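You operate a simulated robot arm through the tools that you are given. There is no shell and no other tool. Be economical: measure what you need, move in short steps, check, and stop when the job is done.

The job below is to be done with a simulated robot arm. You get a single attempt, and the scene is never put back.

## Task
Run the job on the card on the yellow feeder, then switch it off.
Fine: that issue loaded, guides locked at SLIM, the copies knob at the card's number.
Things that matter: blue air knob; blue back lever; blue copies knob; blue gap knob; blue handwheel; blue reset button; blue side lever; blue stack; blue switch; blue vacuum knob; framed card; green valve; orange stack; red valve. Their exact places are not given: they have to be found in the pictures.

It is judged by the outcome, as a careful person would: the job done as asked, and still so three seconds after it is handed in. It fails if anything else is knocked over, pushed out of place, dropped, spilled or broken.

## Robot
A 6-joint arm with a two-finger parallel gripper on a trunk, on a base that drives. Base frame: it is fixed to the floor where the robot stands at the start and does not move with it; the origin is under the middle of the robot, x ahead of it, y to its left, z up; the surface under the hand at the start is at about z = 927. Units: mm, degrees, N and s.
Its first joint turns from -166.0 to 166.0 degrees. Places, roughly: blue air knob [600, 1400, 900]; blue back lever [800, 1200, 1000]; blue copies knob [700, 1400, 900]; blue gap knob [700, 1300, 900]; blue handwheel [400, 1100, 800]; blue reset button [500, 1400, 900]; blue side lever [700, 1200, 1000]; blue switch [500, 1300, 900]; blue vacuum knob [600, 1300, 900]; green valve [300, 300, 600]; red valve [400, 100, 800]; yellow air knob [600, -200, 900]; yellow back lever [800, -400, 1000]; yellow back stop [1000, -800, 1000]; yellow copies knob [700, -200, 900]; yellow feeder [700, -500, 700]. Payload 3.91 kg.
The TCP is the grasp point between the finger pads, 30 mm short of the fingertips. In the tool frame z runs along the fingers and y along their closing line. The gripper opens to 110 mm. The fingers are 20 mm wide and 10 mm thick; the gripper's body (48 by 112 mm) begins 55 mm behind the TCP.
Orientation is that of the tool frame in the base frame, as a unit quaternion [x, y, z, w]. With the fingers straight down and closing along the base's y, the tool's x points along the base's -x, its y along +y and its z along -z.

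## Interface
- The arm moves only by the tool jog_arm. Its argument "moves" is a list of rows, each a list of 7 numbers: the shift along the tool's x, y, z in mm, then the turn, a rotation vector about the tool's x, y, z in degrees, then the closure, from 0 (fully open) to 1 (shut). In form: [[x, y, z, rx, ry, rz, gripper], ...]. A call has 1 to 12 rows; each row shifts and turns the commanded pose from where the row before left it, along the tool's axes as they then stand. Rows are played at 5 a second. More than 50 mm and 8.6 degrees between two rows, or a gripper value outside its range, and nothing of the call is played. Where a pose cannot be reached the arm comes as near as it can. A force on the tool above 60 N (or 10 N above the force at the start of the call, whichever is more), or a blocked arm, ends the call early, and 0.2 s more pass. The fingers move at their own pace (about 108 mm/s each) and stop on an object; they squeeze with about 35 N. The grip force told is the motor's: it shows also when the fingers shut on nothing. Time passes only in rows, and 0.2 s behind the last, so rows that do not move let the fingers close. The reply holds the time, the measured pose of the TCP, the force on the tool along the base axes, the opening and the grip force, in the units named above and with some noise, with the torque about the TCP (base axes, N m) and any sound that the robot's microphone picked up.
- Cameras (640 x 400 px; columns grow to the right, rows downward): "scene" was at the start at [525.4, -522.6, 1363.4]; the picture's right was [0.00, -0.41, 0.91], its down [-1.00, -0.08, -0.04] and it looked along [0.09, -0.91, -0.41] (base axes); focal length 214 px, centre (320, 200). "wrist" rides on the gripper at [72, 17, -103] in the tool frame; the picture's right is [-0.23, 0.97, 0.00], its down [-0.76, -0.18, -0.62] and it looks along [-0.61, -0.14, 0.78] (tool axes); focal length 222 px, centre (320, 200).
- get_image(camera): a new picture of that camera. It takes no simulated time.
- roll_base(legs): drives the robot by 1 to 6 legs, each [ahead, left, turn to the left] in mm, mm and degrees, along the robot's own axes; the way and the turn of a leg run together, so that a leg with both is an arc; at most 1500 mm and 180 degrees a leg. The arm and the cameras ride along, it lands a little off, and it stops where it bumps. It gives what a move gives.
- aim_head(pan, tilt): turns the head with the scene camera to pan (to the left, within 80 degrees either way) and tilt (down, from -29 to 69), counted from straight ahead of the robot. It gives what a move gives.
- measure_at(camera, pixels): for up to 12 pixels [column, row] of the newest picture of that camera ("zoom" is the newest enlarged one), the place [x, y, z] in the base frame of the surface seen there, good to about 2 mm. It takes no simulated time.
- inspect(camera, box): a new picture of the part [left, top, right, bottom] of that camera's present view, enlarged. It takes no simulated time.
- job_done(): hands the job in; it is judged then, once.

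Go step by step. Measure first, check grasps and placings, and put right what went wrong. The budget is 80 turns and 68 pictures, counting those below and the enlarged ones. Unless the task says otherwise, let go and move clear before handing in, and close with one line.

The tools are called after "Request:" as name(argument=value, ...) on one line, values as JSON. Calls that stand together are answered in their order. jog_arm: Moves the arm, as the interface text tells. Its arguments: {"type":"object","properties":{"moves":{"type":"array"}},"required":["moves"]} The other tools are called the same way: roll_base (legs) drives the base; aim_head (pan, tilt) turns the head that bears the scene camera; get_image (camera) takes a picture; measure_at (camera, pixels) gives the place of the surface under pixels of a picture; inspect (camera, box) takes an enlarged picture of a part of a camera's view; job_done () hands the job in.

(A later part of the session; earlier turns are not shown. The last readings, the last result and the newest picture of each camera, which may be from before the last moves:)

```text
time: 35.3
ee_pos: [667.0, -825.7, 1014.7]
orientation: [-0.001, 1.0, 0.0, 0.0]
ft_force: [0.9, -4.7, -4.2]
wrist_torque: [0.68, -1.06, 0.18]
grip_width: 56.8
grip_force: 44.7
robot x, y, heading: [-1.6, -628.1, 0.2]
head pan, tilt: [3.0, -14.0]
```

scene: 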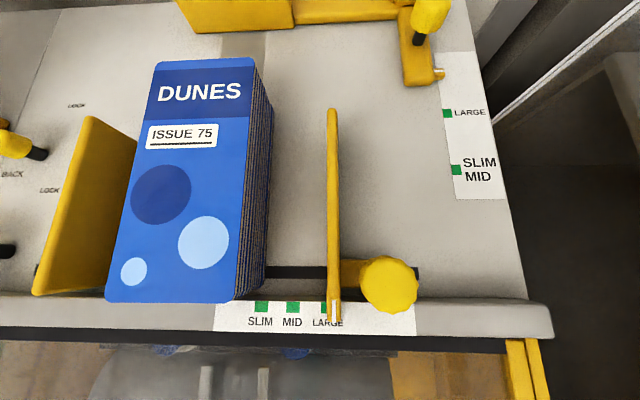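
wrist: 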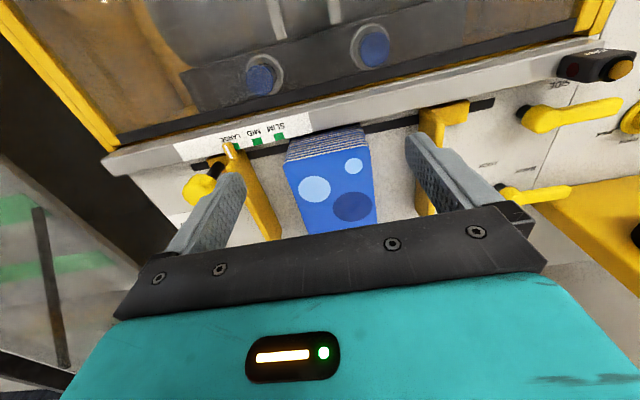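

Fingers stopped at 57 mm: the +y fingertip (z≈985) is catching the jaw plate's edge. Open, rise 9 mm, and regrip.

Request:
jog_arm(moves=[[0, 0, 0, 0, 0, 0, 0.3], [0, 0, 0, 0, 0, 0, 0], [0, 0, -9, 0, 0, 0, 0], [0, 0, 0, 0, 0, 0, 0], [0, 0, 0, 0, 0, 0, 0.5], [0, 0, 0, 0, 0, 0, 0.8], [0, 0, 0, 0, 0, 0, 1], [0, 0, 0, 0, 0, 0, 1]])

Request:
get_image(camera="wrist")

```text
time: 37.1
ee_pos: [666.1, -825.0, 1025.1]
orientation: [-0.003, 1.0, 0.0, 0.0]
ft_force: [-0.9, 6.0, -0.6]
wrist_torque: [-0.1, 0.42, 0.14]
grip_width: 33.5
grip_force: 44.4
robot x, y, heading: [1.8, -626.9, 0.1]
head pan, tilt: [3.0, -14.0]
```

```text
31 pictures are left
```

wrist: 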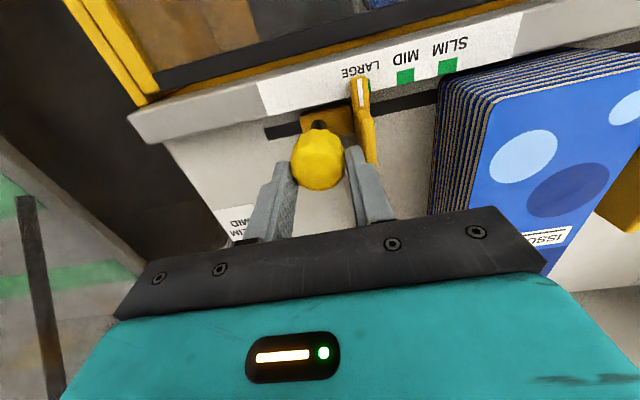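

Knob gripped (33.5 mm). Slide it +y by 55 mm in small steps, then look.

Request:
jog_arm(moves=[[0, 5, 0, 0, 0, 0, 1], [0, 10, 0, 0, 0, 0, 1], [0, 10, 0, 0, 0, 0, 1], [0, 10, 0, 0, 0, 0, 1], [0, 10, 0, 0, 0, 0, 1], [0, 10, 0, 0, 0, 0, 1], [0, 0, 0, 0, 0, 0, 1]])

Request:
get_image(camera="wrist")

Request:
measure_at(camera="wrist", pixels=[[404, 76], [447, 66], [360, 90], [361, 100], [380, 80], [420, 75]])

```text
time: 38.7
ee_pos: [665.6, -770.0, 1026.1]
orientation: [-0.003, 1.0, 0.0, -0.001]
ft_force: [-17.3, 0.0, -33.5]
wrist_torque: [-0.41, 0.39, 0.01]
grip_width: 33.6
grip_force: 45.3
robot x, y, heading: [-1.9, -625.2, 0.1]
head pan, tilt: [3.0, -14.0]
```

```text
30 pictures are left
```

wrist: 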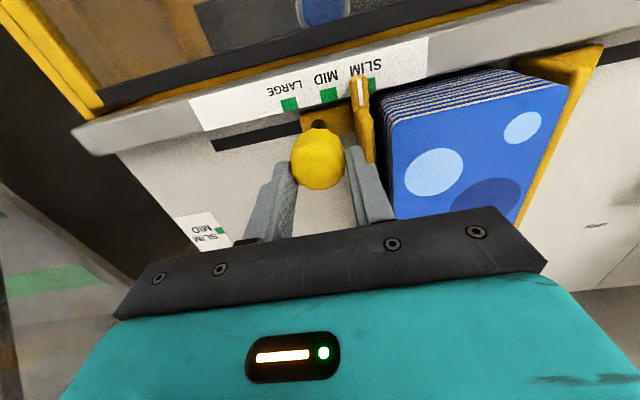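

```text
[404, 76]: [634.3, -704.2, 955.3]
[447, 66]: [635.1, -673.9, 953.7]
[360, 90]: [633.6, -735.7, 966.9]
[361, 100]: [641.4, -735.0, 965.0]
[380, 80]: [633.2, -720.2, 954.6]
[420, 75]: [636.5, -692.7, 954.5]
```

Both jaws close symmetrically; the pointer is at y≈−735.5, SLIM centre ≈−730. Nudge 5.5 mm more and zoom in.

Request:
jog_arm(moves=[[0, 3, 0, 0, 0, 0, 1], [0, 2.5, 0, 0, 0, 0, 1], [0, 0, 0, 0, 0, 0, 1]])

Request:
inspect(camera="wrist", box=[250, 40, 450, 165])

Request:
measure_at(camera="zoom", pixels=[[330, 140], [330, 160], [350, 145], [375, 140], [300, 150], [350, 165]])

```text
time: 39.5
ee_pos: [667.1, -766.9, 1026.7]
orientation: [-0.002, 1.0, 0.0, 0.001]
ft_force: [-13.5, -2.0, -25.5]
wrist_torque: [-0.55, 0.43, -0.07]
grip_width: 33.8
grip_force: 45.6
robot x, y, heading: [-1.9, -628.4, -0.1]
head pan, tilt: [3.0, -14.0]
```

```text
3.20 times, centred on (350, 102) of wrist
```

zoom: 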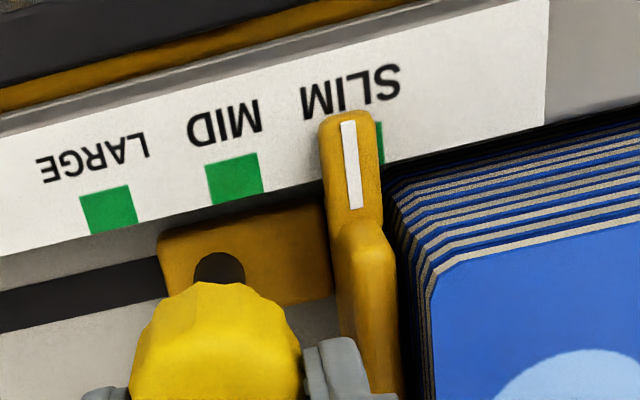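

```text
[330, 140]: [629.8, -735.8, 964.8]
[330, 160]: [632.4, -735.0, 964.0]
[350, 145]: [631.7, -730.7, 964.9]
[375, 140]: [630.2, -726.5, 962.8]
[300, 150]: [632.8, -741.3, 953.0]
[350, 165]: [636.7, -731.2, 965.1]
```

The stripe is at y=−731, on the SLIM mark (−730). Release, rise and retract, then drive right 200 mm for reach to the back stop handle.

Request:
jog_arm(moves=[[0, 0, 0, 0, 0, 0, 0.5], [0, 0, 0, 0, 0, 0, 0.5], [0, 0, -30, 0, 0, 0, 0.5], [0, 0, -40, 0, 0, 0, 0.3], [0, 0, -30, 0, 0, 0, 0], [40, 0, 0, 0, 0, 0, 0], [40, 0, 0, 0, 0, 0, 0], [40, 0, 0, 0, 0, 0, 0], [0, 0, 0, 0, 0, 0, 0]])

Request:
roll_base(legs=[[0, -200, 0]])

Request:
jog_arm(moves=[[-45, 20, 0, 0, 0, 0, 0], [-45, 20, 0, 0, 0, 0, 0], [-45, 20, 0, 0, 0, 0, 0], [-45, 20, 0, 0, 0, 0, 0], [-45, 0, 0, 0, 0, 0, 0], [0, 0, 0, 0, 0, 0, 0]])

Request:
get_image(camera="scene")

```text
time: 41.5
ee_pos: [546.1, -766.5, 1128.3]
orientation: [-0.001, 1.0, 0.0, 0.0]
ft_force: [0.2, -0.9, 0.5]
wrist_torque: [-0.01, 0.0, -0.03]
grip_width: 110.2
grip_force: 0.0
robot x, y, heading: [2.7, -628.4, 0.0]
head pan, tilt: [3.0, -14.0]
```

```text
time: 43.1
ee_pos: [549.0, -959.2, 1128.8]
orientation: [-0.005, 1.0, -0.001, 0.0]
ft_force: [0.8, 0.4, -0.2]
wrist_torque: [0.02, -0.02, -0.02]
grip_width: 109.9
grip_force: 0.0
robot x, y, heading: [2.0, -823.2, 0.7]
head pan, tilt: [3.0, -14.0]
```

```text
time: 44.5
ee_pos: [773.7, -876.4, 1126.1]
orientation: [-0.005, 1.0, 0.0, 0.0]
ft_force: [0.0, 0.6, 0.2]
wrist_torque: [0.03, -0.01, 0.0]
grip_width: 110.1
grip_force: 0.2
robot x, y, heading: [0.3, -825.4, 0.6]
head pan, tilt: [3.0, -14.0]
```

```text
28 pictures are left
```

scene: 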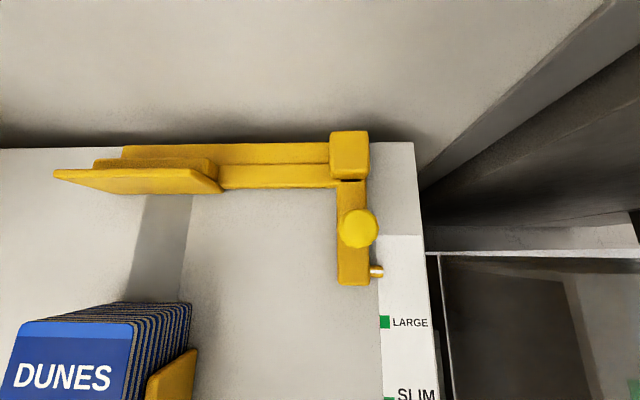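

Request:
measure_at(camera="scene", pixels=[[340, 229], [376, 229], [358, 210], [358, 246], [358, 229], [378, 271], [384, 322], [388, 398], [160, 185], [350, 155], [600, 250], [70, 328]])

```text
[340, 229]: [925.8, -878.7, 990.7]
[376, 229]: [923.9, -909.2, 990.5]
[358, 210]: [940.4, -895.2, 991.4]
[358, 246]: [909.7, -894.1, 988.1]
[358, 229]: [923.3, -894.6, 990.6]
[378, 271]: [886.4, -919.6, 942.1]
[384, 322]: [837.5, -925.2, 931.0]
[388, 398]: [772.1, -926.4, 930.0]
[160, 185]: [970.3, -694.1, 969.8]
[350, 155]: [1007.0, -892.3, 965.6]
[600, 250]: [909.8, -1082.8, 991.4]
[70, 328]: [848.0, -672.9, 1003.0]
```

Back-stop knob: centre (924.5,−894), top 991; pointer ≈884, SLIM mark ≈766. Go over it, descend to z≈1001, grip.

Request:
jog_arm(moves=[[-40, -9, 0, 0, 0, 0, 0], [-40, -9, 0, 0, 0, 0, 0], [-40, 0, 0, 0, 0, 0, 0], [-31, 0, 0, 0, 0, 0, 0], [0, 0, 40, 0, 0, 0, 0], [0, 0, 40, 0, 0, 0, 0], [0, 0, 30, 0, 0, 0, 0], [0, 0, 15, 0, 0, 0, 0], [0, 0, 0, 0, 0, 0, 0.5], [0, 0, 0, 0, 0, 0, 0.8], [0, 0, 0, 0, 0, 0, 1], [0, 0, 0, 0, 0, 0, 1]])

```text
time: 47.1
ee_pos: [925.9, -895.4, 1000.7]
orientation: [-0.006, 1.0, -0.001, 0.0]
ft_force: [-0.2, -3.7, -1.2]
wrist_torque: [0.42, -0.31, -0.08]
grip_width: 33.4
grip_force: 44.9
robot x, y, heading: [2.3, -825.5, 0.6]
head pan, tilt: [3.0, -14.0]
```

Gripped. Pull toward −x by 110 mm in small steps.

Request:
jog_arm(moves=[[5, 0, 0, 0, 0, 0, 1], [10, 0, 0, 0, 0, 0, 1], [10, 0, 0, 0, 0, 0, 1], [12, 0, 0, 0, 0, 0, 1], [12, 0, 0, 0, 0, 0, 1], [12, 0, 0, 0, 0, 0, 1], [12, 0, 0, 0, 0, 0, 1], [12, 0, 0, 0, 0, 0, 1], [12, 0, 0, 0, 0, 0, 1], [12, 0, 0, 0, 0, 0, 1], [0, 0, 0, 0, 0, 0, 1]])

Request:
get_image(camera="wrist")

```text
time: 49.5
ee_pos: [817.0, -896.0, 1001.5]
orientation: [-0.006, 1.0, 0.0, -0.001]
ft_force: [-1.4, -3.8, -7.8]
wrist_torque: [-0.5, 0.26, 0.11]
grip_width: 33.5
grip_force: 44.5
robot x, y, heading: [-4.1, -823.6, 0.9]
head pan, tilt: [3.0, -14.0]
```

```text
27 pictures are left
```

wrist: 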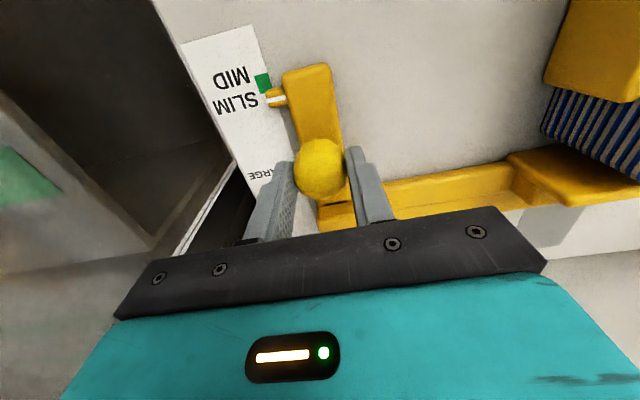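

Request:
inspect(camera="wrist", box=[210, 50, 340, 130])

Request:
measure_at(camera="wrist", pixels=[[277, 99], [273, 99], [263, 83], [260, 74], [267, 92], [282, 97]])

```text
4.92 times, centred on (275, 90) of wrist
```

zoom: 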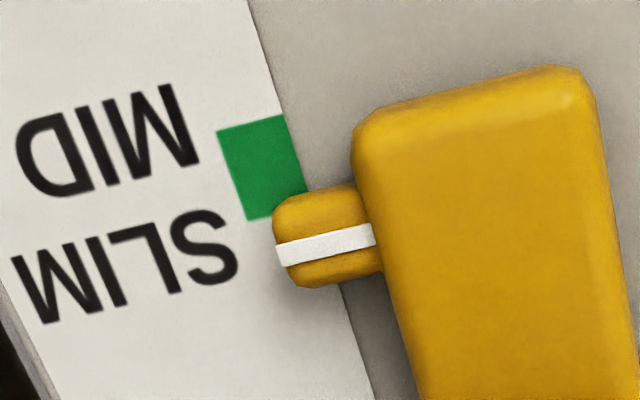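

```text
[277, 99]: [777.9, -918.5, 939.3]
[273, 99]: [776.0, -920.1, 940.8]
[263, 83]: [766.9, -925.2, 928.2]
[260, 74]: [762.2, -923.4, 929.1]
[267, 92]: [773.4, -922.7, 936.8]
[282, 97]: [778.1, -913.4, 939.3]
```

Stripe x≈777, mark centre ≈767: another 10 mm.

Request:
jog_arm(moves=[[5, 0, 0, 0, 0, 0, 1], [5, 0, 0, 0, 0, 0, 1], [0, 0, 0, 0, 0, 0, 1]])

Request:
inspect(camera="wrist", box=[210, 50, 340, 130])

Request:
measure_at(camera="zoom", pixels=[[330, 240], [300, 245], [240, 230], [230, 170], [250, 280], [360, 235]])

```text
time: 50.3
ee_pos: [805.8, -895.3, 1000.6]
orientation: [-0.006, 1.0, 0.0, 0.0]
ft_force: [6.3, 2.4, -16.6]
wrist_torque: [-0.41, -0.96, 0.02]
grip_width: 33.8
grip_force: 45.1
robot x, y, heading: [1.7, -827.2, 0.9]
head pan, tilt: [3.0, -14.0]
```

```text
4.92 times, centred on (275, 90) of wrist
```

zoom: 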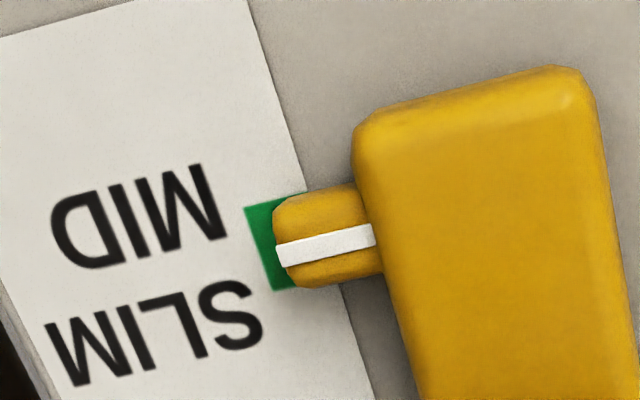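

```text
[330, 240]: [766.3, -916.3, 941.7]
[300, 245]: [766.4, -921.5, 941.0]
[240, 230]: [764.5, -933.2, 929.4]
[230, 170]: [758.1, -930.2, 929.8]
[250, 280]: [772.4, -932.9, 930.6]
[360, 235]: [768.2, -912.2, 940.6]
```

Stripe is on the mark (766). Release, rise, and head over to the levers for a measuring view.

Request:
jog_arm(moves=[[0, 0, 0, 0, 0, 0, 0.5], [0, 0, 0, 0, 0, 0, 0.5], [0, 0, -40, 0, 0, 0, 0.5], [0, 0, -45, 0, 0, 0, 0.5], [30, 30, 0, 0, 0, 0, 1], [30, 39, 0, 0, 0, 0, 1], [30, 39, 0, 0, 0, 0, 1], [30, 39, 0, 0, 0, 0, 1], [30, 39, 0, 0, 0, 0, 1], [30, 39, 0, 0, 0, 0, 1], [30, 39, 0, 0, 0, 0, 1], [0, 45, 0, 0, 0, 0, 1]])

Request:
jog_arm(moves=[[0, 45, 0, 0, 0, 0, 1], [0, 45, 0, 0, 0, 0, 1], [0, 0, 0, 0, 0, 0, 1]])

Request:
get_image(camera="scene")

```text
time: 52.9
ee_pos: [593.0, -587.7, 1092.8]
orientation: [-0.005, 1.0, 0.0, 0.0]
ft_force: [0.1, 0.1, 0.3]
wrist_torque: [0.03, -0.02, 0.01]
grip_width: 0.1
grip_force: 34.5
robot x, y, heading: [3.7, -827.9, 0.9]
head pan, tilt: [3.0, -14.0]
```

```text
time: 53.7
ee_pos: [593.9, -498.6, 1091.7]
orientation: [-0.005, 1.0, 0.0, 0.0]
ft_force: [0.4, 0.0, 0.5]
wrist_torque: [0.02, 0.03, -0.03]
grip_width: 0.1
grip_force: 35.1
robot x, y, heading: [3.1, -824.7, 0.7]
head pan, tilt: [3.0, -14.0]
```

```text
24 pictures are left
```

scene: 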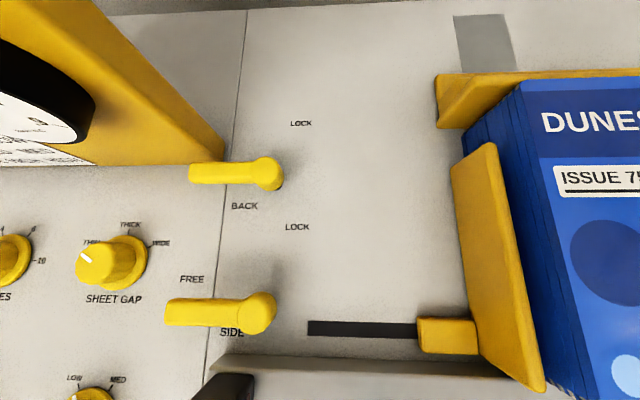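

I'll measure the lever parts, labels, and tower corner here.

Request:
measure_at(camera="scene", pixels=[[265, 165], [280, 180], [192, 173], [222, 153], [90, 163], [210, 120], [301, 123], [297, 227], [260, 312], [168, 312], [192, 279], [195, 325]])

Request:
measure_at(camera="scene", pixels=[[230, 183], [230, 163], [220, 300], [220, 324], [276, 310], [255, 334], [235, 380], [110, 30], [210, 145], [283, 188], [200, 185], [270, 330]])

```text
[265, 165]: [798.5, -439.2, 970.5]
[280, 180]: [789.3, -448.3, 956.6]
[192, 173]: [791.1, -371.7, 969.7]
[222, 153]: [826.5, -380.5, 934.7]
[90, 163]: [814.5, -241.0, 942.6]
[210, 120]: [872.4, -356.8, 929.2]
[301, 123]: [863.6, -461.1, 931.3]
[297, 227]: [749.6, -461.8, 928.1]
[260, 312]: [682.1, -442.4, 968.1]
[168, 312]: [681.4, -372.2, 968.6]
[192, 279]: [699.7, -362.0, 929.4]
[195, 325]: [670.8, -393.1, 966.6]
```

```text
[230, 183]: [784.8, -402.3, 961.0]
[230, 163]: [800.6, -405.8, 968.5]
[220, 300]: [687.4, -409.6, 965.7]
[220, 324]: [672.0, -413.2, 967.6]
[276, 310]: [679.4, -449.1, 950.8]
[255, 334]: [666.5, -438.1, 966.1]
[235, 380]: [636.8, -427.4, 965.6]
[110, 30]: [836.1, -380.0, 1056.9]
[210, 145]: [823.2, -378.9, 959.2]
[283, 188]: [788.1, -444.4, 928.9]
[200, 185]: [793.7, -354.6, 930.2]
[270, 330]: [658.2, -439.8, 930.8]
```

Side lever pivot (680,−438), back lever pivot (791,−438), arms point to FREE (+y), LOCK toward +x; tower occupies y>−380 from x≈815. I'll push using the +y finger with the gripper open, so the body stays clear of the tower. First the side lever.

Request:
jog_arm(moves=[[-30, 18, 0, 0, 0, 0, 0.5], [-31, 18, 0, 0, 0, 0, 0], [0, 0, 40, 0, 0, 0, 0], [0, 0, 40, 0, 0, 0, 0], [0, 0, 34, 0, 0, 0, 0], [0, 0, 0, 0, 0, 0, 0]])

Request:
jog_arm(moves=[[-10, 2, 0, 0, 0, 0, 0], [-11, 2.5, 0, 0, 0, 0, 0], [-8, -0.5, 0, 0, 0, 0, 0], [-8, -1, 0, 0, 0, 0, 0], [-7, -3, 0, 0, 0, 0, 0], [-6.7, -4.5, 0, 0, 0, 0, 0], [-4.3, -5, 0, 0, 0, 0, 0], [-4, -5.5, 0, 0, 0, 0, 0], [-2, -6, 0, 0, 0, 0, 0], [-1, -7, 0, 0, 0, 0, 0], [0, 0, 0, 0, 0, 0, 0]])

Request:
get_image(camera="wrist")

```text
time: 55.1
ee_pos: [653.5, -462.8, 973.1]
orientation: [-0.005, 1.0, 0.001, 0.0]
ft_force: [0.7, 0.5, 0.2]
wrist_torque: [0.02, 0.0, -0.01]
grip_width: 110.1
grip_force: 0.1
robot x, y, heading: [2.4, -825.1, 0.7]
head pan, tilt: [3.0, -14.0]
```

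```text
time: 57.4
ee_pos: [712.1, -481.3, 973.4]
orientation: [-0.008, 1.0, 0.003, 0.001]
ft_force: [4.6, 14.2, -4.1]
wrist_torque: [-0.17, -0.12, -0.4]
grip_width: 110.2
grip_force: 0.0
robot x, y, heading: [-0.8, -828.4, 0.9]
head pan, tilt: [3.0, -14.0]
stopped in row 11: the force on the tool passed its limit at 65 N (the readings are from after the stop); the commanded pose is now the measured one
```

```text
23 pictures are left
```

wrist: 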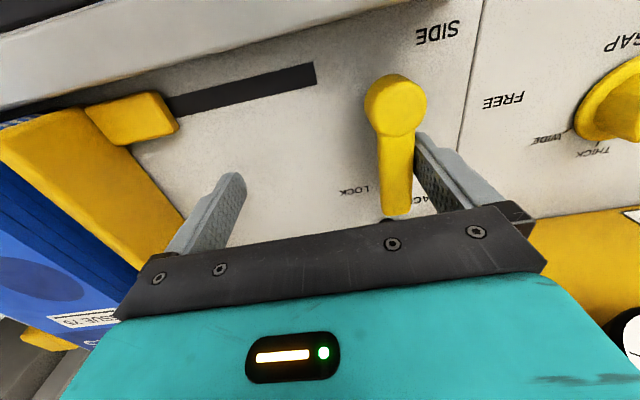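

The side lever now points +x and reached its hard stop (65 N): locked. Back off, rise, and do the back lever the same way.

Request:
jog_arm(moves=[[0, 6, 0, 0, 0, 0, 0], [0, 6, 0, 0, 0, 0, 0], [0, 0, -35, 0, 0, 0, 0], [0, 0, -35, 0, 0, 0, 0], [-27, 3.5, 0, 0, 0, 0, 0], [-27, 3.5, 0, 0, 0, 0, 0], [0, 0, 35, 0, 0, 0, 0], [0, 0, 30, 0, 0, 0, 0], [0, 0, 0, 0, 0, 0, 0]])

Request:
get_image(camera="wrist")

```text
time: 59.4
ee_pos: [765.9, -460.0, 978.0]
orientation: [-0.009, 1.0, 0.002, 0.0]
ft_force: [0.7, -0.4, -0.3]
wrist_torque: [0.0, 0.02, 0.0]
grip_width: 110.1
grip_force: 0.1
robot x, y, heading: [1.5, -822.2, 0.6]
head pan, tilt: [3.0, -14.0]
```

```text
22 pictures are left
```

wrist: 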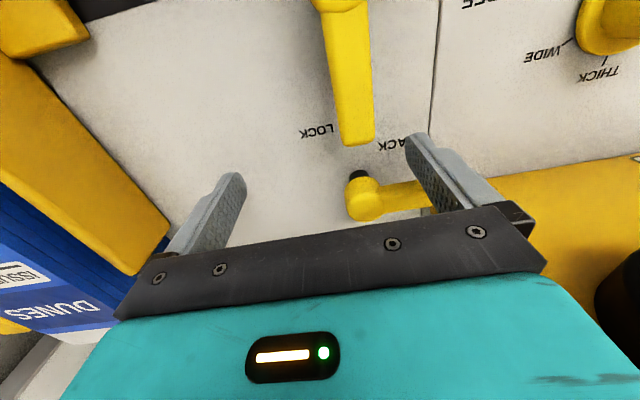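

Finger is behind the back lever's arm, clear of the tower. Push through the arc.

Request:
jog_arm(moves=[[-10, 1, 0, 0, 0, 0, 0], [-11, 1.5, 0, 0, 0, 0, 0], [-8, -0.5, 0, 0, 0, 0, 0], [-8, -1, 0, 0, 0, 0, 0], [-7, -3, 0, 0, 0, 0, 0], [-6.7, -4.5, 0, 0, 0, 0, 0], [-4.3, -5, 0, 0, 0, 0, 0], [-4, -5.5, 0, 0, 0, 0, 0], [-2, -6, 0, 0, 0, 0, 0], [-1, -7, 0, 0, 0, 0, 0], [0, -2, 0, 0, 0, 0, 0]])

Request:
get_image(camera="wrist")

```text
time: 61.6
ee_pos: [828.1, -480.8, 979.5]
orientation: [-0.012, 1.0, 0.005, 0.002]
ft_force: [1.9, 10.1, -3.4]
wrist_torque: [-0.05, -0.09, -0.27]
grip_width: 110.2
grip_force: 0.2
robot x, y, heading: [3.6, -824.9, 1.3]
head pan, tilt: [3.0, -14.0]
stopped in row 11: the force on the tool passed its limit at 67 N (the readings are from after the stop); the commanded pose is now the measured one
```

```text
21 pictures are left
```

wrist: 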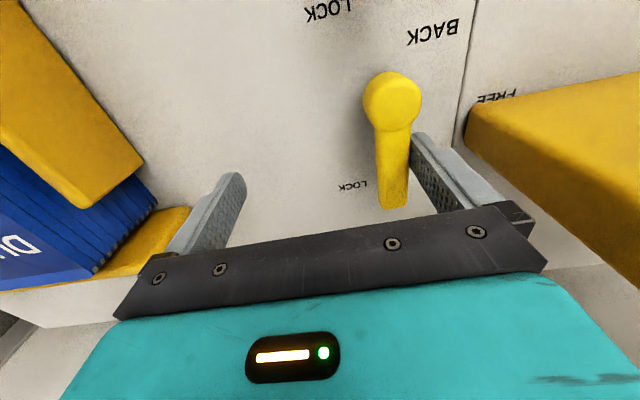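

Both levers are locked. Back off, rise, retract, and drive 300 mm left toward the knobs.

Request:
jog_arm(moves=[[0, 6, 0, 0, 0, 0, 0], [10, 2, 0, 0, 0, 0, 0], [0, 0, -40, 0, 0, 0, 0], [0, 0, -40, 0, 0, 0, 0], [40, 0, -35, 0, 0, 0, 0], [45, 0, 0, 0, 0, 0, 0], [45, 0, 0, 0, 0, 0, 0], [45, 0, 0, 0, 0, 0, 0], [45, 0, 0, 0, 0, 0, 0], [40, 0, 0, 0, 0, 0, 0]])

Request:
roll_base(legs=[[0, 300, 0]])

Request:
get_image(camera="scene")

```text
refused: row 5 steps farther than a row can; nothing moved
```

```text
time: 62.7
ee_pos: [828.1, -441.7, 981.9]
orientation: [-0.004, 1.0, 0.001, 0.0]
ft_force: [-12.5, -27.3, 1.4]
wrist_torque: [0.7, -0.28, 0.53]
grip_width: 96.5
grip_force: 0.2
robot x, y, heading: [0.7, -768.6, 0.7]
head pan, tilt: [3.0, -14.0]
stopped in leg 1: the force on the tool passed its limit at 152 N (the readings are from after the stop); the commanded pose is now the measured one
```

```text
20 pictures are left
```

scene: 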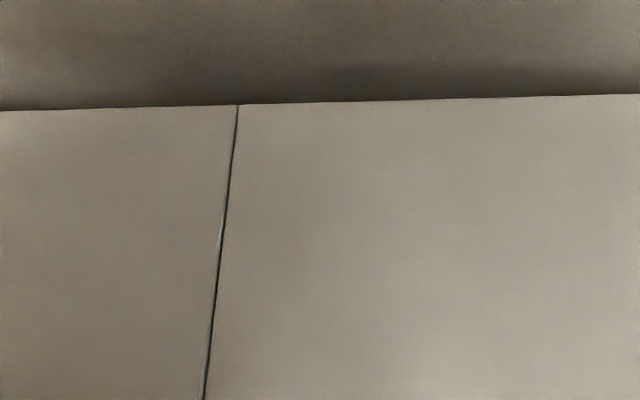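

My mistake: the arm call was refused (step too long) but the base drove, pressing the +y finger against the tower. I'll ease off −y and rise before anything else, then check.

Request:
jog_arm(moves=[[0, -8, 0, 0, 0, 0, 0], [0, -8, 0, 0, 0, 0, 0], [0, 0, 0, 0, 0, 0, 0]])

Request:
get_image(camera="wrist")

```text
time: 63.5
ee_pos: [829.2, -452.2, 979.3]
orientation: [-0.009, 1.0, 0.0, 0.0]
ft_force: [-0.6, -0.1, -0.1]
wrist_torque: [0.01, 0.0, -0.03]
grip_width: 109.9
grip_force: 0.1
robot x, y, heading: [4.4, -767.6, 0.9]
head pan, tilt: [3.0, -14.0]
```

```text
19 pictures are left
```

wrist: 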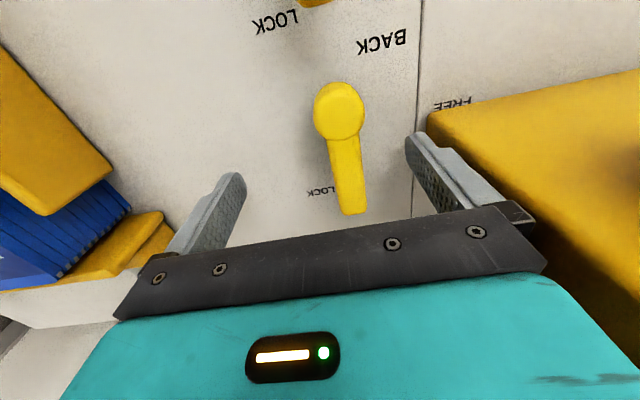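

The lever is still at LOCK and forces are zero. Rise straight up, then retract.

Request:
jog_arm(moves=[[0, -6, 0, 0, 0, 0, 0], [0, 0, -40, 0, 0, 0, 0], [0, 0, -40, 0, 0, 0, 0], [0, 0, -35, 0, 0, 0, 0], [45, 0, 0, 0, 0, 0, 0], [45, 0, 0, 0, 0, 0, 0], [45, 0, 0, 0, 0, 0, 0], [45, 0, 0, 0, 0, 0, 0], [45, 0, 0, 0, 0, 0, 0], [45, 0, 0, 0, 0, 0, 0], [0, 0, 0, 0, 0, 0, 0]])

```text
time: 65.9
ee_pos: [556.9, -463.0, 1093.9]
orientation: [-0.007, 1.0, 0.001, 0.001]
ft_force: [0.2, -1.2, 0.2]
wrist_torque: [-0.01, -0.01, -0.01]
grip_width: 110.1
grip_force: 0.1
robot x, y, heading: [-1.2, -765.0, 0.8]
head pan, tilt: [3.0, -14.0]
```

Clear. Now drive left 240 mm and take a look at the panel.

Request:
roll_base(legs=[[0, 240, -0.8]])

Request:
get_image(camera="scene")

```text
time: 67.6
ee_pos: [559.9, -242.1, 1094.1]
orientation: [0.001, 1.0, 0.001, 0.0]
ft_force: [0.7, -0.6, 0.7]
wrist_torque: [0.01, 0.02, -0.02]
grip_width: 110.1
grip_force: 0.2
robot x, y, heading: [-0.9, -534.1, -0.3]
head pan, tilt: [3.0, -14.0]
```

```text
18 pictures are left
```

scene: 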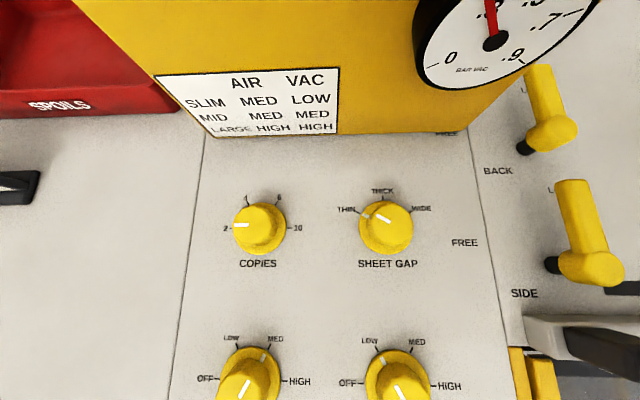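

Levers both locked; copies at 2, gap THIN, air MED, vacuum LOW. Measure the copies knob.

Request:
measure_at(camera="scene", pixels=[[257, 205], [257, 232], [236, 222], [279, 222], [257, 220], [285, 240], [232, 228], [244, 200], [279, 200], [291, 228], [226, 229], [262, 252]])

```text
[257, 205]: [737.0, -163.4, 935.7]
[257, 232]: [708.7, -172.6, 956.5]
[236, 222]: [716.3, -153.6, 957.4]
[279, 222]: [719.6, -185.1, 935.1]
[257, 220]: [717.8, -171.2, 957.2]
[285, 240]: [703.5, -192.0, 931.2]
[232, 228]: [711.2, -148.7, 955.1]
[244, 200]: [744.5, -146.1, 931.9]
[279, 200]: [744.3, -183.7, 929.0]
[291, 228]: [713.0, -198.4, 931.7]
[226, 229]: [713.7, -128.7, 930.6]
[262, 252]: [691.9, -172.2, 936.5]
```

Copies knob centre ≈(712.5,−166), top 957, Ø≈36. The scene camera rides ~130 mm ahead of the hand, so I check the tower face's lean for clearance.

Request:
measure_at(camera="scene", pixels=[[260, 132], [260, 100], [260, 75], [260, 40], [260, 5], [130, 5], [380, 60], [430, 20], [440, 90], [495, 85]])

Request:
aim_head(pan=3, tilt=20)

Request:
get_image(camera="scene")

```text
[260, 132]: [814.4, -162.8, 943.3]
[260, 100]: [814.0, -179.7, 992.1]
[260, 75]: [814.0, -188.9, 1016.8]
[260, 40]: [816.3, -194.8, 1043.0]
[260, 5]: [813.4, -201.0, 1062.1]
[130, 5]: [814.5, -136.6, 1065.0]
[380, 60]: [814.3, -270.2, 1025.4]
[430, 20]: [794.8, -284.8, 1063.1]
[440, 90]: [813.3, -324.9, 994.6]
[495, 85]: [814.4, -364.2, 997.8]
```

```text
time: 68.6
ee_pos: [559.8, -241.4, 1094.7]
orientation: [0.001, 1.0, 0.001, 0.0]
ft_force: [0.9, 0.7, 0.0]
wrist_torque: [-0.02, 0.03, -0.04]
grip_width: 110.1
grip_force: 0.0
robot x, y, heading: [-6.7, -534.7, 0.2]
head pan, tilt: [3.0, 20.0]
```

```text
17 pictures are left
```

scene: 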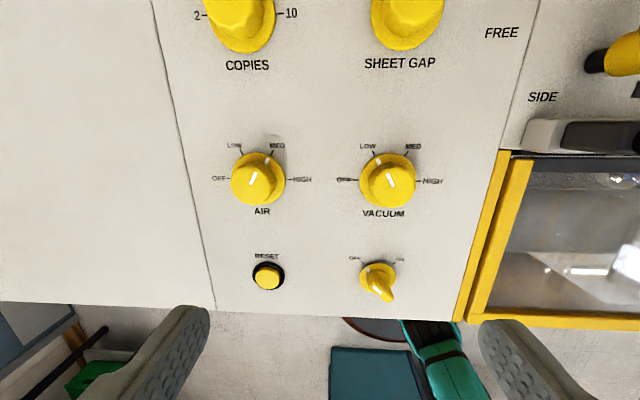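

Tower face is vertical at x=814 (gauge to 794), so the camera boom could hit it if it points ahead. The camera seems fixed to the hand (fingers at both sides), so I'll yaw the tool +90° (clockwise from above) first and check.

Request:
jog_arm(moves=[[0, 0, 0, 0, 0, 8.2, 0], [0, 0, 0, 0, 0, 8.2, 0], [0, 0, 0, 0, 0, 8.2, 0], [0, 0, 0, 0, 0, 8.2, 0], [0, 0, 0, 0, 0, 8.2, 0], [0, 0, 0, 0, 0, 8.2, 0], [0, 0, 0, 0, 0, 8.2, 0], [0, 0, 0, 0, 0, 8.2, 0], [0, 0, 0, 0, 0, 8.2, 0], [0, 0, 0, 0, 0, 8.2, 0], [0, 0, 0, 0, 0, 8, 0], [0, 0, 0, 0, 0, 0, 0]])

Request:
aim_head(pan=0, tilt=0)

Request:
get_image(camera="scene")

```text
time: 71.2
ee_pos: [559.6, -241.7, 1095.1]
orientation: [0.708, 0.706, 0.001, -0.001]
ft_force: [0.3, -0.2, -0.1]
wrist_torque: [0.0, 0.0, 0.01]
grip_width: 109.8
grip_force: 0.1
robot x, y, heading: [1.5, -537.3, -0.2]
head pan, tilt: [3.0, 20.0]
```

```text
time: 72.0
ee_pos: [560.0, -241.0, 1095.0]
orientation: [0.708, 0.706, 0.001, 0.0]
ft_force: [0.5, 0.7, 0.1]
wrist_torque: [-0.02, 0.02, 0.0]
grip_width: 110.0
grip_force: 0.2
robot x, y, heading: [0.3, -535.0, -0.2]
head pan, tilt: [0.0, 0.0]
```

```text
16 pictures are left
```

scene: 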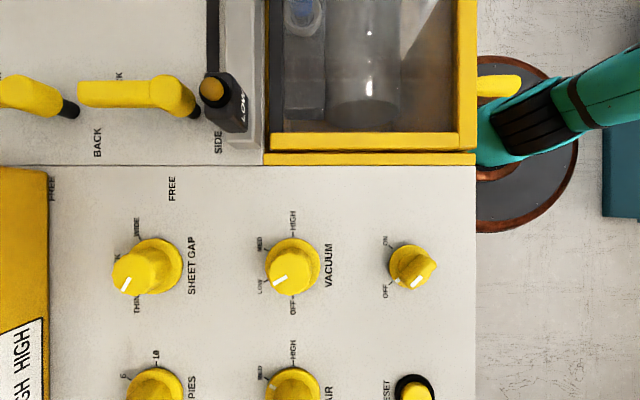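

The camera swung to the −y side with the tool, so it's clear of the tower. Move over the copies knob (tool y = base +x, tool x = base +y), half-closed, and descend.

Request:
jog_arm(moves=[[19, 38, 0, 0, 0, 0, 0.4], [19, 38, 0, 0, 0, 0, 0.4], [19, 38, 0, 0, 0, 0, 0.4], [19, 38.5, 0, 0, 0, 0, 0.4], [0, 0, 35, 0, 0, 0, 0.4], [0, 0, 30, 0, 0, 0, 0.4], [0, 0, 30, 0, 0, 0, 0.4], [0, 0, 0, 0, 0, 0, 0.4]])

Request:
get_image(camera="wrist")

```text
time: 73.8
ee_pos: [710.1, -164.7, 996.9]
orientation: [0.708, 0.706, 0.0, 0.0]
ft_force: [-0.5, -0.3, 0.0]
wrist_torque: [-0.01, -0.01, 0.01]
grip_width: 66.0
grip_force: 0.1
robot x, y, heading: [-0.8, -534.8, -0.3]
head pan, tilt: [0.0, 0.0]
```

```text
15 pictures are left
```

wrist: 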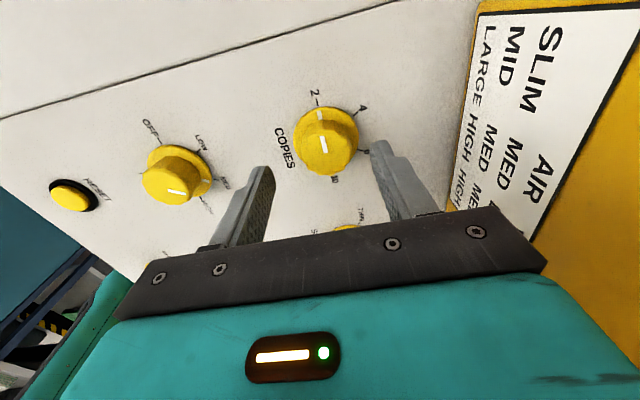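

Aligned over the copies knob. Descend 28 mm and close.

Request:
jog_arm(moves=[[-1, 1, 14, 0, 0, 0, 0.4], [0, 0, 14, 0, 0, 0, 0.4], [0, 0, 0, 0, 0, 0, 0.7], [0, 0, 0, 0, 0, 0, 1], [0, 0, 0, 0, 0, 0, 1], [0, 0, 0, 0, 0, 0, 1]])

```text
time: 75.2
ee_pos: [715.4, -167.9, 968.1]
orientation: [0.708, 0.706, 0.002, 0.0]
ft_force: [54.3, 2.5, 10.6]
wrist_torque: [0.25, -1.14, -0.13]
grip_width: 35.4
grip_force: 45.6
robot x, y, heading: [0.7, -534.7, -0.1]
head pan, tilt: [0.0, 0.0]
```

A side load of 54 N in +x says the knob centre is ~4 mm further ahead. Relieve it.

Request:
jog_arm(moves=[[0, 2, 0, 0, 0, 0, 1], [0, 2, 0, 0, 0, 0, 1], [0, 0, 0, 0, 0, 0, 1]])

```text
time: 76.0
ee_pos: [715.8, -165.1, 969.3]
orientation: [0.707, 0.707, -0.001, -0.001]
ft_force: [-10.4, -27.4, -19.8]
wrist_torque: [-0.54, -0.53, 0.0]
grip_width: 35.1
grip_force: 45.1
robot x, y, heading: [-0.5, -537.3, -0.0]
head pan, tilt: [0.0, 0.0]
```

Nearly relieved; small correction and start turning clockwise (+rz).

Request:
jog_arm(moves=[[-1.5, -0.7, 0, 0, 0, 0, 1], [0, 0, 0, 0, 0, 6, 1], [0, 0, 0, 0, 0, 8, 1], [0, 0, 0, 0, 0, 8, 1], [0, 0, 0, 0, 0, 8, 1], [0, 0, 0, 0, 0, 0, 1]])

Request:
get_image(camera="wrist")

```text
time: 77.4
ee_pos: [715.1, -165.2, 969.3]
orientation: [0.866, 0.5, 0.001, -0.001]
ft_force: [-30.9, 11.2, -36.3]
wrist_torque: [0.42, 0.13, 0.0]
grip_width: 35.7
grip_force: 45.0
robot x, y, heading: [-5.1, -534.1, -0.0]
head pan, tilt: [0.0, 0.0]
```

```text
14 pictures are left
```

wrist: 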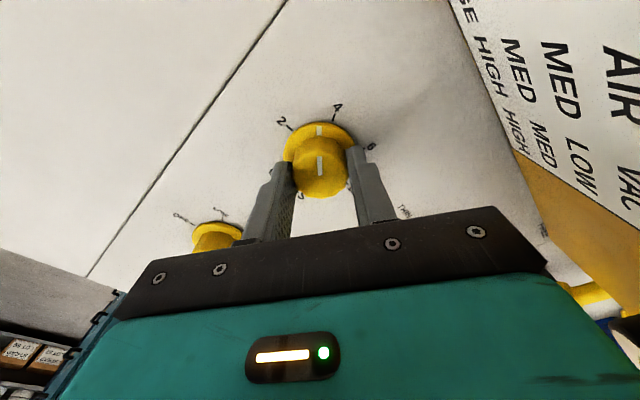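

The knob follows: pointer midway between 2 and 4 after 30°. Another 90° to reach 6.

Request:
jog_arm(moves=[[0, 0, 0, 0, 0, 8.2, 1], [0, 0, 0, 0, 0, 8.2, 1], [0, 0, 0, 0, 0, 8.2, 1], [0, 0, 0, 0, 0, 8.2, 1], [0, 0, 0, 0, 0, 8.2, 1], [0, 0, 0, 0, 0, 8.2, 1], [0, 0, 0, 0, 0, 8.2, 1], [0, 0, 0, 0, 0, 8.2, 1], [0, 0, 0, 0, 0, 8.2, 1], [0, 0, 0, 0, 0, 8.2, 1], [0, 0, 0, 0, 0, 8, 1], [0, 0, 0, 0, 0, 0, 1]])

Request:
get_image(camera="wrist")

```text
time: 78.2
ee_pos: [715.4, -164.9, 970.5]
orientation: [0.947, 0.32, 0.0, -0.004]
ft_force: [-1.5, 9.3, -6.1]
wrist_torque: [0.22, -0.96, 0.01]
grip_width: 35.3
grip_force: 45.0
out of reach, approached as far as the arm can: row 3, 4
robot x, y, heading: [-1.6, -535.1, -0.2]
head pan, tilt: [0.0, 0.0]
stopped in row 4: the force on the tool passed its limit at 77 N (the readings are from after the stop); the commanded pose is now the measured one
```

```text
13 pictures are left
```

wrist: 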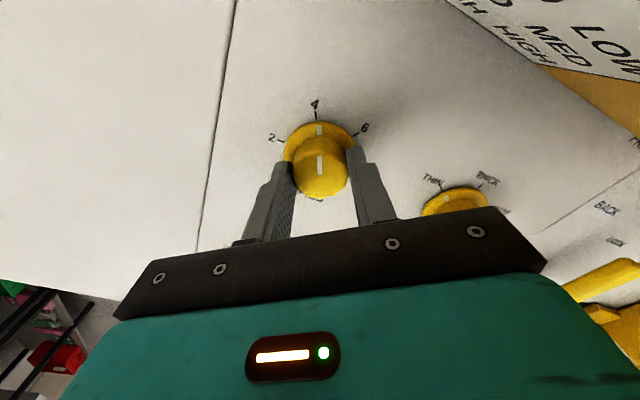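

A wrist limit near +143°; pointer is almost at 4 (~53° done). Release, rise, turn back 70°, regrip.

Request:
jog_arm(moves=[[0, 0, 0, 0, 0, 0, 0.5], [0, 0, 0, 0, 0, 0, 0.4], [0, 0, -30, 0, 0, 0, 0.4], [0, 0, 0, 0, 0, -8.3, 0.4], [0, 0, 0, 0, 0, -8.3, 0.4], [0, 0, 0, 0, 0, -8.3, 0.4], [0, 0, 0, 0, 0, -8.3, 0.4], [0, 0, 0, 0, 0, -8.3, 0.4], [0, 0, 0, 0, 0, -8.3, 0.4], [0, 0, 0, 0, 0, -8.3, 0.4], [0, 0, 0, 0, 0, -8.3, 0.4], [0, 0, 0, 0, 0, -6, 0.4]])

Request:
jog_arm(moves=[[0, 0, 15, 0, 0, 0, 0.4], [0, 0, 14, 0, 0, 0, 0.4], [0, 0, 0, 0, 0, 0, 0.7], [0, 0, 0, 0, 0, 0, 1], [0, 0, 0, 0, 0, 0, 1], [0, 0, 0, 0, 0, 0, 1]])

```text
time: 79.1
ee_pos: [712.1, -165.4, 990.5]
orientation: [0.947, 0.322, -0.006, -0.003]
ft_force: [-5.0, 2.5, -1.1]
wrist_torque: [-0.29, -0.43, 0.28]
grip_width: 65.9
grip_force: 0.1
robot x, y, heading: [-3.4, -534.7, 0.3]
head pan, tilt: [0.0, 0.0]
stopped in row 4: the force on the tool passed its limit at 84 N (the readings are from after the stop); the commanded pose is now the measured one
```

```text
time: 80.5
ee_pos: [713.2, -167.4, 960.2]
orientation: [0.947, 0.321, -0.006, -0.003]
ft_force: [16.5, -20.4, 11.0]
wrist_torque: [-0.96, -1.14, -0.07]
grip_width: 51.3
grip_force: 44.5
robot x, y, heading: [1.7, -535.8, -0.2]
head pan, tilt: [0.0, 0.0]
```

The rise was stopped at 84 N: at that yaw the wrist camera body likely touched the tower's gauge, and I'd then descended onto the skirt (51 mm grip). I'll open, rise only 8 mm, and rotate back around the knob at low height.

Request:
jog_arm(moves=[[0, 0, 0, 0, 0, 0, 0.5], [0, 0, 0, 0, 0, 0, 0.35], [0, 0, -4, 0, 0, 0, 0.35], [0, 0, -4, 0, 0, -4, 0.35], [0, 0, 0, 0, 0, -8, 0.35], [0, 0, 0, 0, 0, -8, 0.35], [0, 0, 0, 0, 0, -8, 0.35], [0, 0, 0, 0, 0, -8, 0.35]])

Request:
get_image(camera="wrist")

```text
time: 82.3
ee_pos: [711.0, -166.4, 967.4]
orientation: [0.801, 0.599, -0.005, -0.005]
ft_force: [0.2, 0.4, -0.1]
wrist_torque: [-0.03, 0.02, 0.0]
grip_width: 71.6
grip_force: 0.1
robot x, y, heading: [-3.9, -535.0, -0.0]
head pan, tilt: [0.0, 0.0]
```

```text
12 pictures are left
```

wrist: 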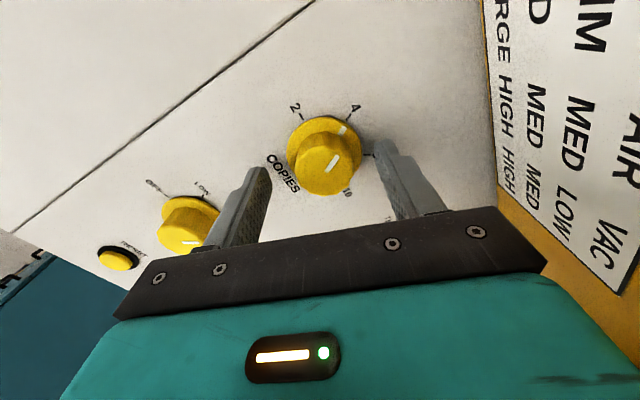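

Free, with the pointer at about 4 (skirt mark (343,130)). Turn back 34° more, shift +4 mm, and grip.

Request:
jog_arm(moves=[[0, 0, 0, 0, 0, -8.5, 0.35], [0, 0, 0, 0, 0, -8.5, 0.35], [0, 0, 0, 0, 0, -8.5, 0.35], [0, 0, 0, 0, 0, -8.5, 0.35], [-0.3, 4, -2, 0, 0, 0, 0.35], [0, 0, 0, 0, 0, 0, 0.6], [0, 0, 0, 0, 0, 0, 0.8], [0, 0, 0, 0, 0, 0, 1], [0, 0, 0, 0, 0, 0, 1], [0, 0, 0, 0, 0, 0, 1]])

```text
time: 84.5
ee_pos: [714.6, -165.1, 969.8]
orientation: [0.592, 0.806, -0.004, -0.008]
ft_force: [-15.6, -7.0, -9.2]
wrist_torque: [0.15, -0.43, 0.01]
grip_width: 35.3
grip_force: 44.3
robot x, y, heading: [-2.9, -531.5, 0.2]
head pan, tilt: [0.0, 0.0]
```

Good grip. Turn 60° and check.

Request:
jog_arm(moves=[[0, 0, 0, 0, 0, 7.5, 1], [0, 0, 0, 0, 0, 7.5, 1], [0, 0, 0, 0, 0, 7.5, 1], [0, 0, 0, 0, 0, 7.5, 1], [0, 0, 0, 0, 0, 7.5, 1], [0, 0, 0, 0, 0, 7.5, 1], [0, 0, 0, 0, 0, 7.5, 1], [0, 0, 0, 0, 0, 7.5, 1], [0, 0, 0, 0, 0, 0, 1]])

Request:
inspect(camera="wrist", box=[240, 80, 400, 180])

```text
time: 86.5
ee_pos: [715.2, -165.8, 970.6]
orientation: [0.916, 0.402, -0.006, -0.003]
ft_force: [-18.2, -8.0, -14.1]
wrist_torque: [-0.38, -0.64, 0.01]
grip_width: 35.5
grip_force: 45.0
robot x, y, heading: [0.8, -537.5, 0.0]
head pan, tilt: [0.0, 0.0]
```

```text
4.00 times, centred on (320, 130) of wrist
```

zoom: 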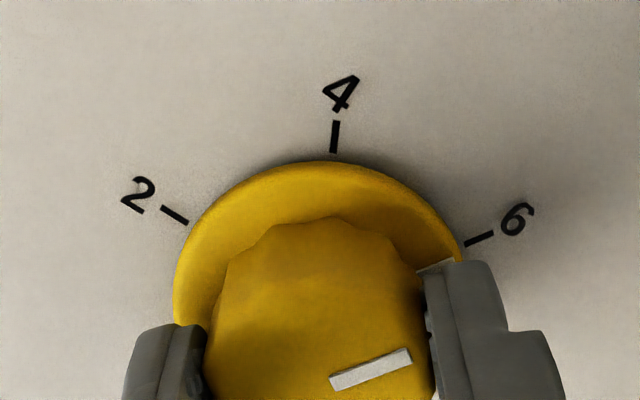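

The pointer (slope ≈20°) is almost parallel to the 6 tick (≈21°). Add 4° and release, then rotate back low before rising.

Request:
jog_arm(moves=[[0, 0, 0, 0, 0, 4, 1], [0, 0, 0, 0, 0, 0, 1], [0, 0, 0, 0, 0, 0, 0.6], [0, 0, 0, 0, 0, 0, 0.35], [0, 0, 0, 0, 0, -8, 0.35], [0, 0, 0, 0, 0, -8, 0.35], [0, 0, 0, 0, 0, -8, 0.35], [0, 0, 0, 0, 0, -8, 0.35], [0, 0, 0, 0, 0, -8, 0.35]])

Request:
inspect(camera="wrist", box=[240, 80, 400, 200])

```text
time: 88.5
ee_pos: [714.9, -164.3, 969.8]
orientation: [0.745, 0.667, -0.006, -0.005]
ft_force: [0.0, -0.2, -0.3]
wrist_torque: [0.04, -0.02, 0.0]
grip_width: 71.5
grip_force: 0.0
robot x, y, heading: [-0.9, -533.7, 0.0]
head pan, tilt: [0.0, 0.0]
```

```text
3.33 times, centred on (320, 140) of wrist
```

zoom: 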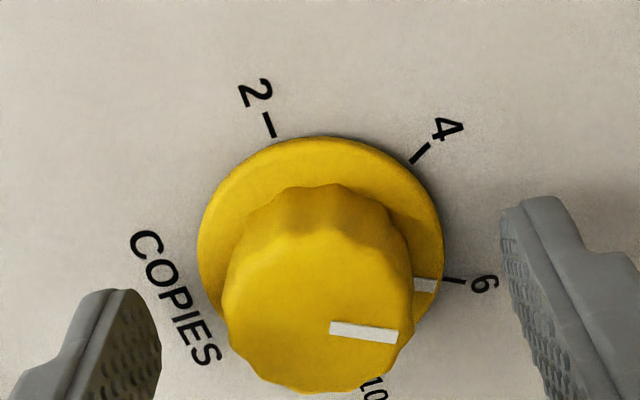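

The copies pointer lines up with 6. Now rise a bit, retreat from the tower, then rise and rotate the tool back toward −45° for the switch.

Request:
jog_arm(moves=[[0, 0, -15, 0, 0, 0, 0.35], [0, 0, -15, 0, 0, 0, 0.35], [-4, -40, 0, 0, 0, 0, 0.35], [-25, -35, -20, 0, 0, 0, 0.35], [-25, -35, -20, 0, 0, 0, 0.35], [-25, -31, -20, 0, 0, 0, 0.35], [-15, 0, -35, 0, 0, 0, 0.35]])

Request:
jog_arm(moves=[[0, 0, 0, 0, 0, -8.5, 0.35], [0, 0, 0, 0, 0, -8.5, 0.35], [0, 0, 0, 0, 0, -8.5, 0.35], [0, 0, 0, 0, 0, -8.5, 0.35], [0, 0, 0, 0, 0, -8.5, 0.35], [0, 0, 0, 0, 0, -8.5, 0.35], [0, 0, 0, 0, 0, -8.5, 0.35], [0, 0, 0, 0, 0, -8.5, 0.35], [0, 0, 0, 0, 0, -8.5, 0.35], [0, 0, 0, 0, 0, -8.5, 0.35], [0, 0, 0, 0, 0, -8.5, 0.35]])

```text
time: 90.1
ee_pos: [568.5, -243.7, 1097.9]
orientation: [0.746, 0.666, -0.005, -0.006]
ft_force: [0.3, -0.1, 0.0]
wrist_torque: [0.0, 0.01, -0.02]
grip_width: 71.3
grip_force: 0.0
robot x, y, heading: [-1.1, -534.7, -0.1]
head pan, tilt: [0.0, 0.0]
```

```text
time: 92.5
ee_pos: [566.4, -242.9, 1098.5]
orientation: [0.025, 1.0, 0.001, -0.007]
ft_force: [-0.5, 0.3, -0.7]
wrist_torque: [0.01, -0.01, -0.01]
grip_width: 71.5
grip_force: 0.1
robot x, y, heading: [1.2, -537.5, 0.2]
head pan, tilt: [0.0, 0.0]
```

Yaw ≈3°. Retract so the scene camera sits over the switch, and look.

Request:
jog_arm(moves=[[48, -10, 0, 0, 0, 0, 0.35], [48, -10, 0, 0, 0, 0, 0.35], [45, -10, 0, 0, 0, 0, 0.35], [45, -10, 0, 0, 0, 0, 0.35], [0, -15, 0, 0, 0, 0, 0.35], [0, 0, 0, 0, 0, 0, 0.35]])

Request:
get_image(camera="scene")

```text
time: 93.9
ee_pos: [378.1, -289.6, 1102.0]
orientation: [0.026, 1.0, 0.001, -0.008]
ft_force: [1.2, 1.0, 0.8]
wrist_torque: [0.0, 0.02, -0.01]
grip_width: 71.5
grip_force: 0.1
robot x, y, heading: [-1.0, -535.9, 0.1]
head pan, tilt: [0.0, 0.0]
```

```text
9 pictures are left
```

scene: 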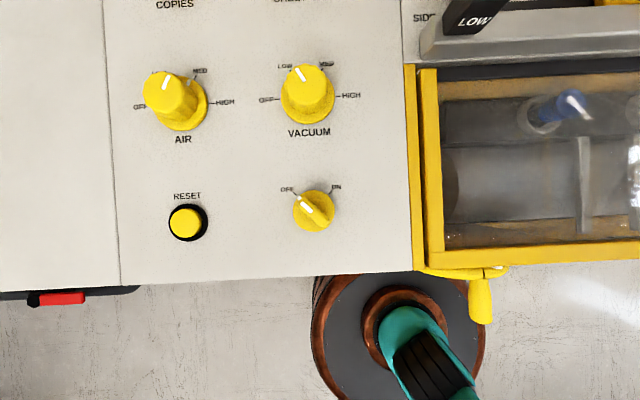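

Clear view of the switch at (313,211). 9 pictures remain, so I'll be sparing; measure it.

Request:
measure_at(camera="scene", pixels=[[305, 207], [325, 222], [315, 213], [313, 192], [334, 211], [296, 225], [292, 192], [333, 192], [317, 231], [320, 200], [310, 222], [295, 205]])

```text
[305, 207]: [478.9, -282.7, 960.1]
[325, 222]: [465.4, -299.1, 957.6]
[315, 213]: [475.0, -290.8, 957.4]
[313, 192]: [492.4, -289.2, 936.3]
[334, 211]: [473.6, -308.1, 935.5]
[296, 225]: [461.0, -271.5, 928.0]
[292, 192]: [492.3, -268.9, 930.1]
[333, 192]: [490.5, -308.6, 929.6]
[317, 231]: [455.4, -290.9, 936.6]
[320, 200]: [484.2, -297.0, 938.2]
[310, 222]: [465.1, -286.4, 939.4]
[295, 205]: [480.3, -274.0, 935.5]
```

Switch centre (473,−290.5), bar at 45° toward OFF, z 938–958. Move over, yaw −48°, descend.

Request:
jog_arm(moves=[[-47.5, 2, 0, 0, 0, 0, 0.5], [-47.5, 2, 0, 0, 0, 0, 0.5], [0, 0, 0, 0, 0, -8, 0.5], [0, 0, 0, 0, 0, -8, 0.5], [0, 0, 0, 0, 0, -8, 0.5], [0, 0, 0, 0, 0, -8, 0.5], [0, 0, 0, 0, 0, -8, 0.5], [0, 0, 0, 0, 0, -8, 0.5], [0, 0, 40, 0, 0, 0, 0.5], [0, 0, 40, 0, 0, 0, 0.5], [0, 0, 20, 0, 0, 0, 0.5], [0, 0, 0, 0, 0, 0, 0.5]])

Request:
get_image(camera="wrist")

```text
time: 96.5
ee_pos: [470.9, -288.7, 999.8]
orientation: [-0.383, 0.924, 0.004, -0.006]
ft_force: [0.1, -0.5, -0.3]
wrist_torque: [0.02, 0.01, 0.0]
grip_width: 54.9
grip_force: 0.1
robot x, y, heading: [-3.3, -531.8, 0.1]
head pan, tilt: [0.0, 0.0]
```

```text
8 pictures are left
```

wrist: 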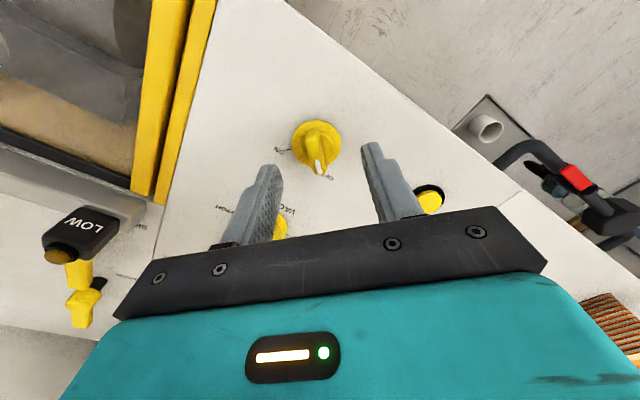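

The bar lies between the fingers. Descend 30 mm and grip.

Request:
jog_arm(moves=[[0, -1.5, 15, 0, 0, 0, 0.5], [0, 0, 14, 0, 0, 0, 0.5], [0, 0, 0, 0, 0, 0, 0.8], [0, 0, 0, 0, 0, 0, 1], [0, 0, 0, 0, 0, 0, 1], [0, 0, 0, 0, 0, 0, 1]])

```text
time: 97.9
ee_pos: [474.8, -287.4, 971.8]
orientation: [-0.382, 0.924, 0.004, -0.006]
ft_force: [19.9, -20.2, -2.0]
wrist_torque: [-0.83, -1.12, -0.01]
grip_width: 10.5
grip_force: 45.3
robot x, y, heading: [-0.1, -532.7, 0.0]
head pan, tilt: [0.0, 0.0]
```

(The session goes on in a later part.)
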